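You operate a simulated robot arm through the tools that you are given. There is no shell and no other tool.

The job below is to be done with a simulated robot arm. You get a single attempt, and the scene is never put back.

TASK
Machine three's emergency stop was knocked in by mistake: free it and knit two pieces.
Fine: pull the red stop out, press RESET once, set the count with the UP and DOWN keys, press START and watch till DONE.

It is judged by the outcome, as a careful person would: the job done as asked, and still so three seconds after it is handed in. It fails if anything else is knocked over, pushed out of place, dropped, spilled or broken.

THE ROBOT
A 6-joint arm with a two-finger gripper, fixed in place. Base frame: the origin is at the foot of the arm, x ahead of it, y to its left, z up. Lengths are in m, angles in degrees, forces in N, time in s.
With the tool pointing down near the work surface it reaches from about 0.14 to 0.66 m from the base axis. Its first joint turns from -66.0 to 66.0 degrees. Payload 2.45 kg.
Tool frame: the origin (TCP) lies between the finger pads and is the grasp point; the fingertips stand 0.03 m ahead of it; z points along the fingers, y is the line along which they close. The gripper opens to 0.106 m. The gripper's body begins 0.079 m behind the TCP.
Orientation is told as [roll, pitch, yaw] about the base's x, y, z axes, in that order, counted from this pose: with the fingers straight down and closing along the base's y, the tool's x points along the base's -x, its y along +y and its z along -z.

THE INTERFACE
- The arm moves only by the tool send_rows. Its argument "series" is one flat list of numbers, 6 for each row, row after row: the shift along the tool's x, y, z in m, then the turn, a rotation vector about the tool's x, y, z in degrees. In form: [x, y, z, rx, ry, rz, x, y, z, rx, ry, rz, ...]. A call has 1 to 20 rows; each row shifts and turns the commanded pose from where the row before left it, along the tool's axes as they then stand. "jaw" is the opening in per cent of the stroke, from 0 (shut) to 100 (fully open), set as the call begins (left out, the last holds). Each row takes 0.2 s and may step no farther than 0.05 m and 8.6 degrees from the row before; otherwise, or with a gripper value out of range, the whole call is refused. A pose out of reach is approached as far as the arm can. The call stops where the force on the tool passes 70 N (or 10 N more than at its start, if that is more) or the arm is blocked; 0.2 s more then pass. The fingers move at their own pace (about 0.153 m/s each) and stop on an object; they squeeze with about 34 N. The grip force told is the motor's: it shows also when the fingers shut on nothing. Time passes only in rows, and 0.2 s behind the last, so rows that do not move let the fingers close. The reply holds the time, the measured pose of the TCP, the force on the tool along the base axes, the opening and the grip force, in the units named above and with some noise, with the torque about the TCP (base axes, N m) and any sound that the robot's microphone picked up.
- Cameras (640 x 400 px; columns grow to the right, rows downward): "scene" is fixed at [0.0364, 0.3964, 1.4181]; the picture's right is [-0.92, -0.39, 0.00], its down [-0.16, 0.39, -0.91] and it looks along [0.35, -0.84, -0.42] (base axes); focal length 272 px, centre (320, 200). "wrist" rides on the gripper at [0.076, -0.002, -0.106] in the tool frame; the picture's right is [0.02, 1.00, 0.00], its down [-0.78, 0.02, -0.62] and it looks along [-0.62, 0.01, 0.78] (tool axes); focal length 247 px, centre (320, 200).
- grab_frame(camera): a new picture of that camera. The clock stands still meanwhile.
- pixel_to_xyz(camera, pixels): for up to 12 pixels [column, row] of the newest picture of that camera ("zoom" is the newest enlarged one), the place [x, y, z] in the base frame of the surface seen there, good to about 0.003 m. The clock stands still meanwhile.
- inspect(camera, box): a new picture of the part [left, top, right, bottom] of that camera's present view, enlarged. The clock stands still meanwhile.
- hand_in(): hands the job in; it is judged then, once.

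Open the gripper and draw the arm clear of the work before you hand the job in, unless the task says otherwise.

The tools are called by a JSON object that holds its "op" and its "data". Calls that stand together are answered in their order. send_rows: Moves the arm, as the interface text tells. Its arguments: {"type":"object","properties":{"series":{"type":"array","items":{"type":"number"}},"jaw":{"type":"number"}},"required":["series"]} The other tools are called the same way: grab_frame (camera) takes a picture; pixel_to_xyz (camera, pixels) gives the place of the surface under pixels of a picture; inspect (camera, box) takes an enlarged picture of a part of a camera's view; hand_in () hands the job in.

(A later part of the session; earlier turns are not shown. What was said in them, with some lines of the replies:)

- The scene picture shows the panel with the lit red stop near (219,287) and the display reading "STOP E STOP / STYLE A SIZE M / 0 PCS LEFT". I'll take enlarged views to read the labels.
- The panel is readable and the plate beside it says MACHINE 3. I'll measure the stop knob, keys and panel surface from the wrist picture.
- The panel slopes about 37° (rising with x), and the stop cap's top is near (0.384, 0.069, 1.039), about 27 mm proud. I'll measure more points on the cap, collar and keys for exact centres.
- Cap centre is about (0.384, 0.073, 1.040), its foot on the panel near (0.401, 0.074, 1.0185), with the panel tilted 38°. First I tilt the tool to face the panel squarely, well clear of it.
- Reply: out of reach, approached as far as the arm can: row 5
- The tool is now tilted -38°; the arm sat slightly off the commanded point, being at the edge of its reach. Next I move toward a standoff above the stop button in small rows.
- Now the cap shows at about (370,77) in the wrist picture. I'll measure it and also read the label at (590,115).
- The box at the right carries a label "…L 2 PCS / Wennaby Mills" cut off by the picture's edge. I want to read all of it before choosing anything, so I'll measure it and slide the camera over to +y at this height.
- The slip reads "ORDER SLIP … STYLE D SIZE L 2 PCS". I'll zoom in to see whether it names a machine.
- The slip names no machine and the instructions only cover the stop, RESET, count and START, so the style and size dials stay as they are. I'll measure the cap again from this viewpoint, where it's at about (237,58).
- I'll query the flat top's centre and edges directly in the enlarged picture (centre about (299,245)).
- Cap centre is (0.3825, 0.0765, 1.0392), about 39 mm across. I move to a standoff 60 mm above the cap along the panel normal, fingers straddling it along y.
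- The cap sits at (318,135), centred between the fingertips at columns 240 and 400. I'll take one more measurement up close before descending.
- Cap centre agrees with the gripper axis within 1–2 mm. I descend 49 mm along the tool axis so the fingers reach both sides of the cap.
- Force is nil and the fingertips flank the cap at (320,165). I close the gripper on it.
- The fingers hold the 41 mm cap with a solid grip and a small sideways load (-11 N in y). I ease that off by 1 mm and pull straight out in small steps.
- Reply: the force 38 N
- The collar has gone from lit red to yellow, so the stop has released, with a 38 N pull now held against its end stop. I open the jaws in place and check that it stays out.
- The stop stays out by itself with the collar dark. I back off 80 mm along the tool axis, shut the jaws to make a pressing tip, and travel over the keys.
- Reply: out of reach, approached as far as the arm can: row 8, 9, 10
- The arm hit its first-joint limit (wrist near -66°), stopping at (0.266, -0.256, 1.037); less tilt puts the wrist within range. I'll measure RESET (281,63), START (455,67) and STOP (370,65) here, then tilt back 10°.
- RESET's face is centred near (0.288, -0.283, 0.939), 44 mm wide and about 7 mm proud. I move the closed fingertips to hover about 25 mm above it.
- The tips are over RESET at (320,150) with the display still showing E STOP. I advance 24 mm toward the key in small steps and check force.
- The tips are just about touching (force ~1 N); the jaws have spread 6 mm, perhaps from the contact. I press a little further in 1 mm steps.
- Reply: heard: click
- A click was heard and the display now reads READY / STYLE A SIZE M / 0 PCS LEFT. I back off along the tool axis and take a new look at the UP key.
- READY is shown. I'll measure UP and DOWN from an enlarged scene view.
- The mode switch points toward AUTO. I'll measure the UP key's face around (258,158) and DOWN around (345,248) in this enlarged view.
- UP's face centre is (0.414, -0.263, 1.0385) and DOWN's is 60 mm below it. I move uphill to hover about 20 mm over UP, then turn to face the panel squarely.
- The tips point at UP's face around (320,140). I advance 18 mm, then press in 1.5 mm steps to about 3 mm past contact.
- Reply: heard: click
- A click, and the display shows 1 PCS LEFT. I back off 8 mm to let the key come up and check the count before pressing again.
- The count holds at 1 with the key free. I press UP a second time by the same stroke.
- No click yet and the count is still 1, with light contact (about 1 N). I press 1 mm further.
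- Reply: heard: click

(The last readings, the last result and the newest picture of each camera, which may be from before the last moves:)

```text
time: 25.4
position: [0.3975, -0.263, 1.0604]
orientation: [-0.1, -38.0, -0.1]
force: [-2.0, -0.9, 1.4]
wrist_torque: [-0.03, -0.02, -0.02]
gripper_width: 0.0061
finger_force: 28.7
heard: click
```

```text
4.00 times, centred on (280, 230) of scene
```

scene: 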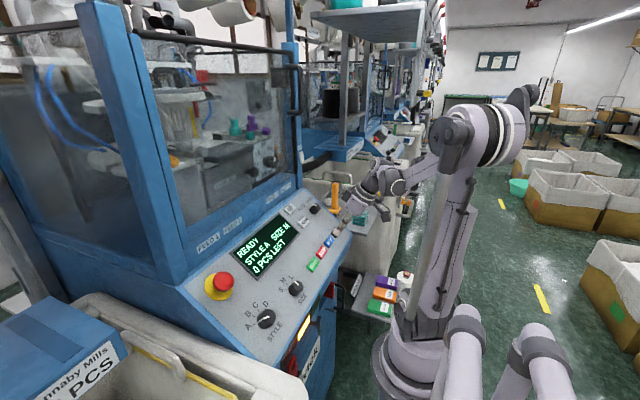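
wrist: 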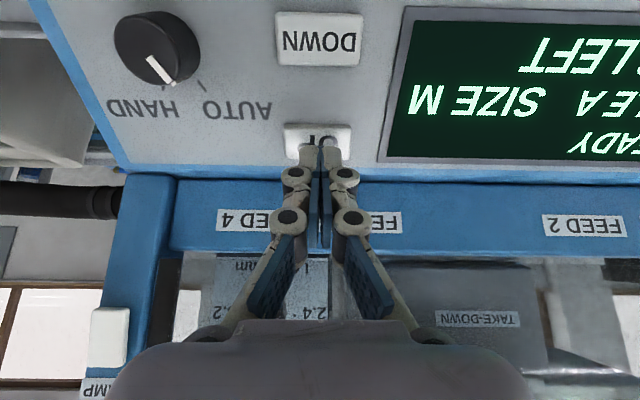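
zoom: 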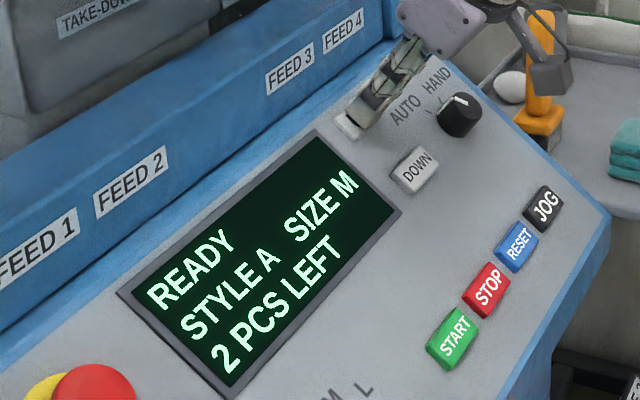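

The display reads READY, 2 PCS LEFT. I retreat 50 mm from UP and square up for the START approach.

{"op": "send_rows", "data": {"series": [0, 0, -0.005, 0, 0, 0, 0, 0, -0.02, 0, 0, 0, 0, 0, -0.025, 0, 0, 0, 0, 0, 0, 0, 5, 0, 0, 0, 0, 0, 5, 0, 0, 0, 0, 0, 0, 0]}}

{"op": "send_rows", "data": {"series": [0.0244, 0.01717, 0.003, 0, 0, 0, 0.0244, 0.01717, 0.003, 0, 0, 0, 0.0244, 0.01717, 0.003, 0, 0, 0, 0.0244, 0.01717, 0.003, 0, 0, 0, 0.0244, 0.01717, 0.003, 0, 0, 0, 0.0243, 0.01715, 0.003, 0, 0, 0, 0, 0, 0.01, 0, 0, 0, 0, 0, 0.01, 0, 0, 0, 0, 0, 0, 0, 0, 0]}}

{"op": "grab_frame", "data": {"camera": "wrist"}}

{"op": "grab_frame", "data": {"camera": "scene"}}

```text
time: 26.8
position: [0.37, -0.2632, 1.0993]
orientation: [-0.1, -27.9, -0.1]
force: [-0.9, 0.3, -0.1]
wrist_torque: [-0.02, 0.0, -0.01]
gripper_width: 0.0
finger_force: 28.5
```

```text
time: 28.8
position: [0.2556, -0.1615, 0.998]
orientation: [0.0, -27.9, 0.0]
force: [0.6, -0.3, 0.3]
wrist_torque: [0.01, 0.0, 0.02]
gripper_width: 0.0
finger_force: 28.8
```

```text
taken
```

wrist: 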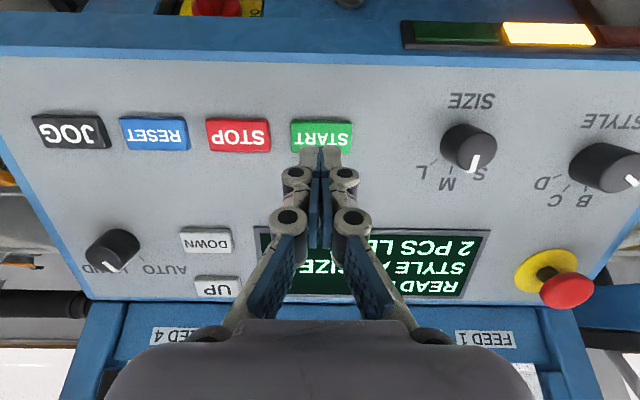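

```text
taken
```

scene: 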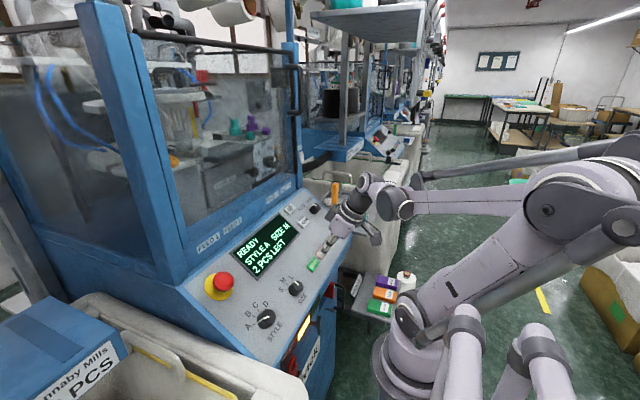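

START is directly below the tips at (320,138), about 38 mm away. I advance 34 mm, then press in small steps.

{"op": "send_rows", "data": {"series": [0, 0, 0.01, 0, 0, 0, 0, 0, 0.01, 0, 0, 0, 0, 0, 0.008, 0, 0, 0, 0, 0, 0.006, 0, 0, 0, 0, 0, 0, 0, 0, 0]}}

{"op": "send_rows", "data": {"series": [0, 0, 0.0015, 0, 0, 0, 0, 0, 0.0015, 0, 0, 0, 0, 0, 0.0015, 0, 0, 0]}}

{"op": "inspect", "data": {"camera": "scene", "box": [220, 190, 360, 310]}}

```text
time: 30.0
position: [0.2714, -0.1596, 0.9665]
orientation: [0.0, -28.0, 0.1]
force: [0.4, 0.2, 0.1]
wrist_torque: [0.03, 0.02, 0.01]
gripper_width: 0.0001
finger_force: 28.4
```

```text
time: 30.8
position: [0.2741, -0.1601, 0.9631]
orientation: [0.0, -27.9, 0.1]
force: [-0.5, -0.9, 2.1]
wrist_torque: [0.0, -0.01, 0.04]
gripper_width: 0.0061
finger_force: 28.7
heard: click
```

```text
3.33 times, centred on (290, 250) of scene
```

zoom: 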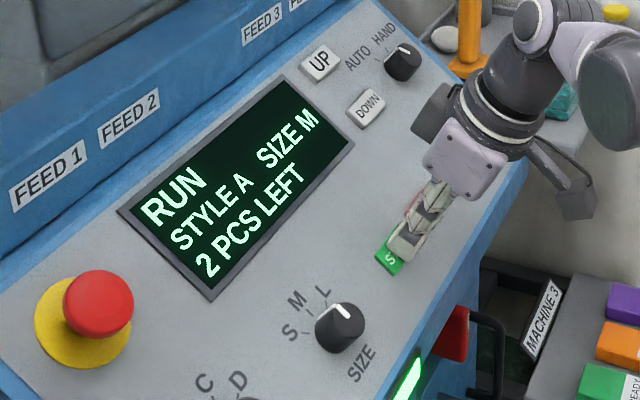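

A click, and the display reads RUN with 2 PCS LEFT and the green lamp lit. I back the arm clear and let time pass while watching.

{"op": "send_rows", "data": {"series": [0, 0, -0.005, 0, 0, 0, 0, 0, -0.02, 0, 0, 0, 0, 0, -0.035, 0, 0, 0, 0, 0, -0.035, 0, 0, 0, 0, 0, 0, 0, 0, 0, 0, 0, 0, 0, 0, 0, 0, 0, 0, 0, 0, 0]}}

{"op": "send_rows", "data": {"series": [0, 0, 0, 0, 0, 0, 0, 0, 0, 0, 0, 0, 0, 0, 0, 0, 0, 0, 0, 0, 0, 0, 0, 0, 0, 0, 0, 0, 0, 0, 0, 0, 0, 0, 0, 0, 0, 0, 0, 0, 0, 0, 0, 0, 0, 0, 0, 0, 0, 0, 0, 0, 0, 0, 0, 0, 0, 0, 0, 0], "jaw": 50}}

{"op": "grab_frame", "data": {"camera": "scene"}}

{"op": "inspect", "data": {"camera": "scene", "box": [200, 190, 360, 350]}}

```text
time: 32.4
position: [0.2285, -0.1603, 1.0454]
orientation: [0.0, -28.0, 0.1]
force: [-0.2, 0.4, 0.2]
wrist_torque: [-0.02, 0.02, 0.02]
gripper_width: 0.0
finger_force: 28.8
```

```text
time: 34.6
position: [0.2281, -0.1601, 1.0444]
orientation: [0.0, -28.0, 0.0]
force: [-1.2, 1.1, 0.1]
wrist_torque: [-0.01, -0.04, 0.01]
gripper_width: 0.0531
finger_force: 0.0
```

```text
taken
```

scene: 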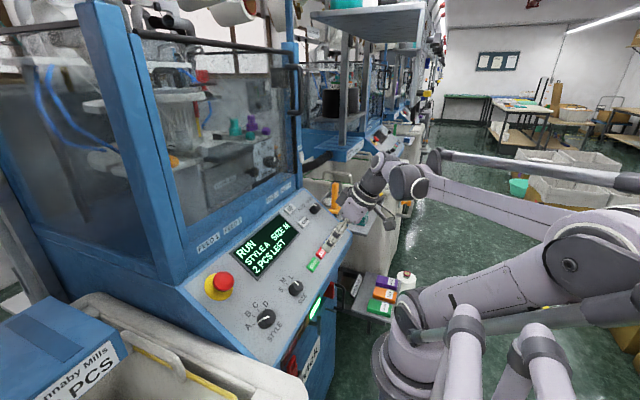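

```text
2.50 times, centred on (280, 270) of scene
```

zoom: 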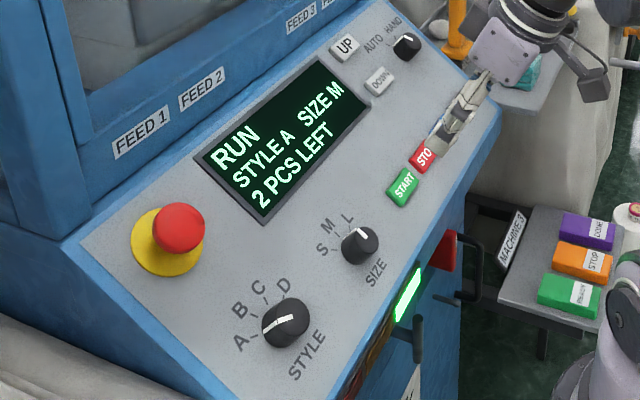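

The machine is running with 2 pieces left, and the arm is clear. I wait on with still rows.

{"op": "send_rows", "data": {"series": [0, 0, 0, 0, 0, 0, 0, 0, 0, 0, 0, 0, 0, 0, 0, 0, 0, 0, 0, 0, 0, 0, 0, 0, 0, 0, 0, 0, 0, 0, 0, 0, 0, 0, 0, 0, 0, 0, 0, 0, 0, 0, 0, 0, 0, 0, 0, 0, 0, 0, 0, 0, 0, 0, 0, 0, 0, 0, 0, 0, 0, 0, 0, 0, 0, 0, 0, 0, 0, 0, 0, 0, 0, 0, 0, 0, 0, 0, 0, 0, 0, 0, 0, 0, 0, 0, 0, 0, 0, 0, 0, 0, 0, 0, 0, 0, 0, 0, 0, 0, 0, 0, 0, 0, 0, 0, 0, 0, 0, 0, 0, 0, 0, 0, 0, 0, 0, 0, 0, 0]}}

{"op": "inspect", "data": {"camera": "scene", "box": [200, 190, 360, 350]}}

```text
time: 38.8
position: [0.2281, -0.1597, 1.0462]
orientation: [0.0, -28.0, 0.0]
force: [-0.2, 0.4, 0.0]
wrist_torque: [-0.02, 0.01, 0.0]
gripper_width: 0.0532
finger_force: 0.1
```

```text
2.50 times, centred on (280, 270) of scene
```

zoom: 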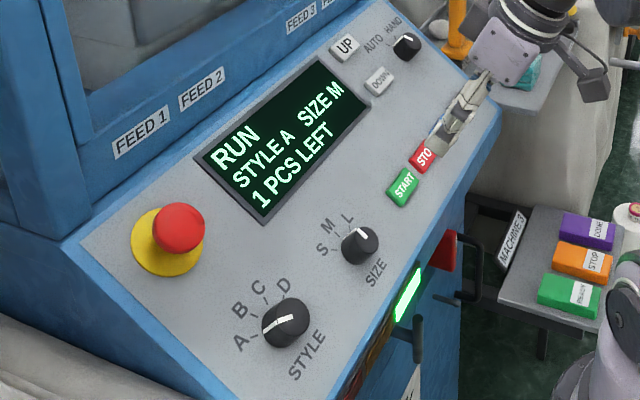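

The count is down to 1 PCS LEFT and still RUN. I keep waiting.

{"op": "send_rows", "data": {"series": [0, 0, 0, 0, 0, 0, 0, 0, 0, 0, 0, 0, 0, 0, 0, 0, 0, 0, 0, 0, 0, 0, 0, 0, 0, 0, 0, 0, 0, 0, 0, 0, 0, 0, 0, 0, 0, 0, 0, 0, 0, 0, 0, 0, 0, 0, 0, 0, 0, 0, 0, 0, 0, 0, 0, 0, 0, 0, 0, 0, 0, 0, 0, 0, 0, 0, 0, 0, 0, 0, 0, 0, 0, 0, 0, 0, 0, 0, 0, 0, 0, 0, 0, 0, 0, 0, 0, 0, 0, 0, 0, 0, 0, 0, 0, 0, 0, 0, 0, 0, 0, 0, 0, 0, 0, 0, 0, 0, 0, 0, 0, 0, 0, 0, 0, 0, 0, 0, 0, 0]}}

{"op": "inspect", "data": {"camera": "scene", "box": [200, 190, 360, 350]}}

```text
time: 43.0
position: [0.2285, -0.1591, 1.0462]
orientation: [0.0, -27.9, 0.1]
force: [-0.5, -0.3, -0.6]
wrist_torque: [0.02, -0.02, -0.01]
gripper_width: 0.0534
finger_force: 0.0
```

```text
2.50 times, centred on (280, 270) of scene
```

zoom: 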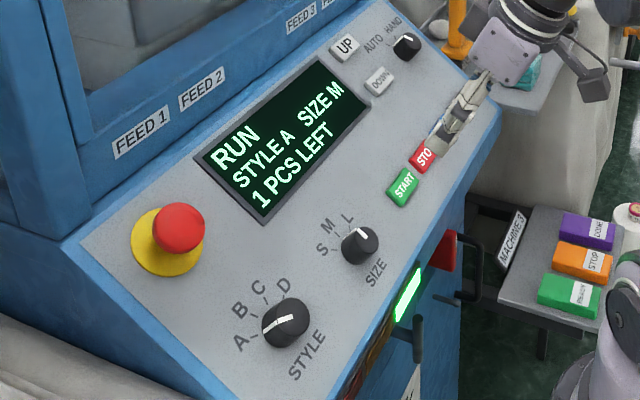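

Still RUN, 1 PCS LEFT, with nothing wrong to see. I wait a further 4 s, opening the jaws fully.

{"op": "send_rows", "data": {"series": [0, 0, 0, 0, 0, 0, 0, 0, 0, 0, 0, 0, 0, 0, 0, 0, 0, 0, 0, 0, 0, 0, 0, 0, 0, 0, 0, 0, 0, 0, 0, 0, 0, 0, 0, 0, 0, 0, 0, 0, 0, 0, 0, 0, 0, 0, 0, 0, 0, 0, 0, 0, 0, 0, 0, 0, 0, 0, 0, 0, 0, 0, 0, 0, 0, 0, 0, 0, 0, 0, 0, 0, 0, 0, 0, 0, 0, 0, 0, 0, 0, 0, 0, 0, 0, 0, 0, 0, 0, 0, 0, 0, 0, 0, 0, 0, 0, 0, 0, 0, 0, 0, 0, 0, 0, 0, 0, 0, 0, 0, 0, 0, 0, 0, 0, 0, 0, 0, 0, 0], "jaw": 100}}

{"op": "inspect", "data": {"camera": "scene", "box": [200, 190, 360, 350]}}

```text
time: 47.2
position: [0.2289, -0.1596, 1.0465]
orientation: [0.1, -27.9, 0.0]
force: [-0.6, -0.1, 0.1]
wrist_torque: [0.02, -0.03, -0.03]
gripper_width: 0.106
finger_force: 0.1
```

```text
2.50 times, centred on (280, 270) of scene
```

zoom: 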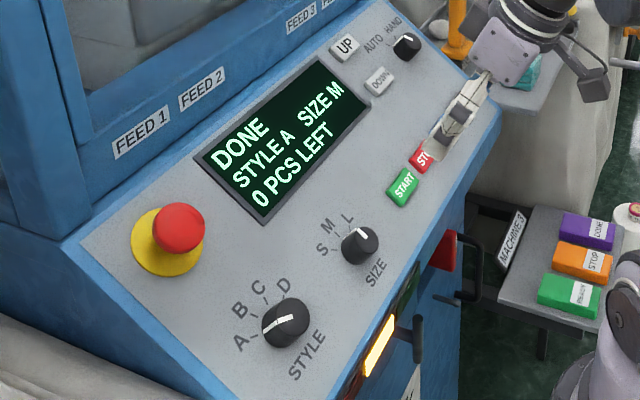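

The display reads DONE with 0 PCS LEFT, the stop stays out and the collar is dark. I raise the open gripper straight up 0.16 m, clear of the panel.

{"op": "send_rows", "data": {"series": [-0.0188, 0, -0.0353, 0, 0, 0, -0.0188, 0, -0.0353, 0, 0, 0, -0.0188, 0, -0.0353, 0, 0, 0, -0.0188, 0, -0.0353, 0, 0, 0, 0, 0, 0, 0, 0, 0]}}

{"op": "grab_frame", "data": {"camera": "scene"}}

{"op": "grab_frame", "data": {"camera": "wrist"}}

```text
time: 48.4
position: [0.2273, -0.1597, 1.2102]
orientation: [0.0, -28.0, 0.0]
force: [-0.2, 0.0, -0.4]
wrist_torque: [0.0, 0.02, 0.03]
gripper_width: 0.1061
finger_force: 0.1
```

```text
taken
```

scene: 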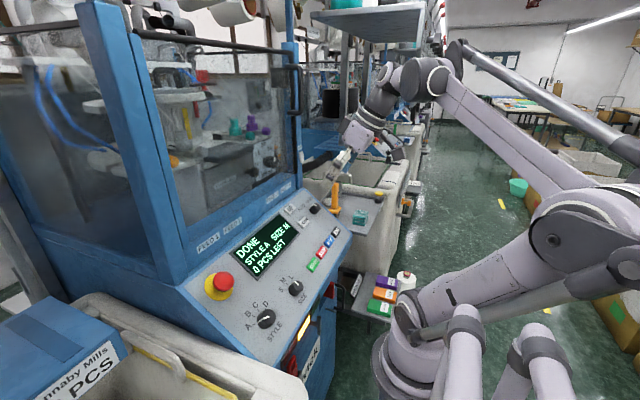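

```text
taken
```

wrist: 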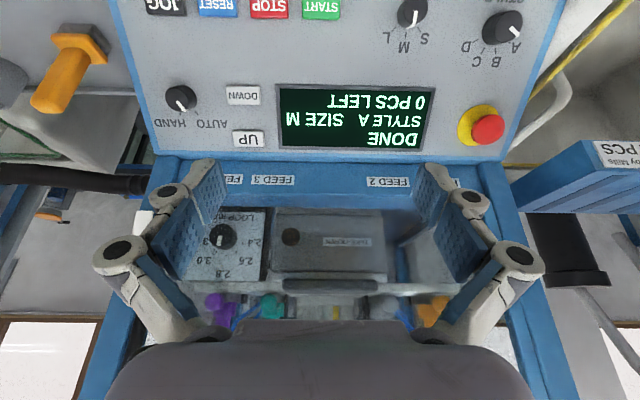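

Both pictures show DONE, 0 PCS LEFT, with the stop out and everything else where it was; the gripper is open and clear of the panel. I hand the job in.

{"op": "hand_in", "data": {}}

```text
The job is handed in.
```

Machine three's emergency stop is out again and the machine has knitted two pieces. The display now reads DONE with 0 PCS LEFT.

I pulled the stop out and pressed RESET once. Then I pressed UP twice to set the count to 2 and pressed START. I watched until DONE came up, then opened the gripper and moved the arm clear. Nothing else was moved or knocked.

**Style and size:** the pieces were knitted as style A, size M, which is how the machine was already set. An order slip on the box beside the machine says style D, size L, 2 pieces. It names no machine and you hadn't asked for a style or size change, so I left those dials alone. If that slip was meant for this run, the two pieces will need knitting again as style D, size L.
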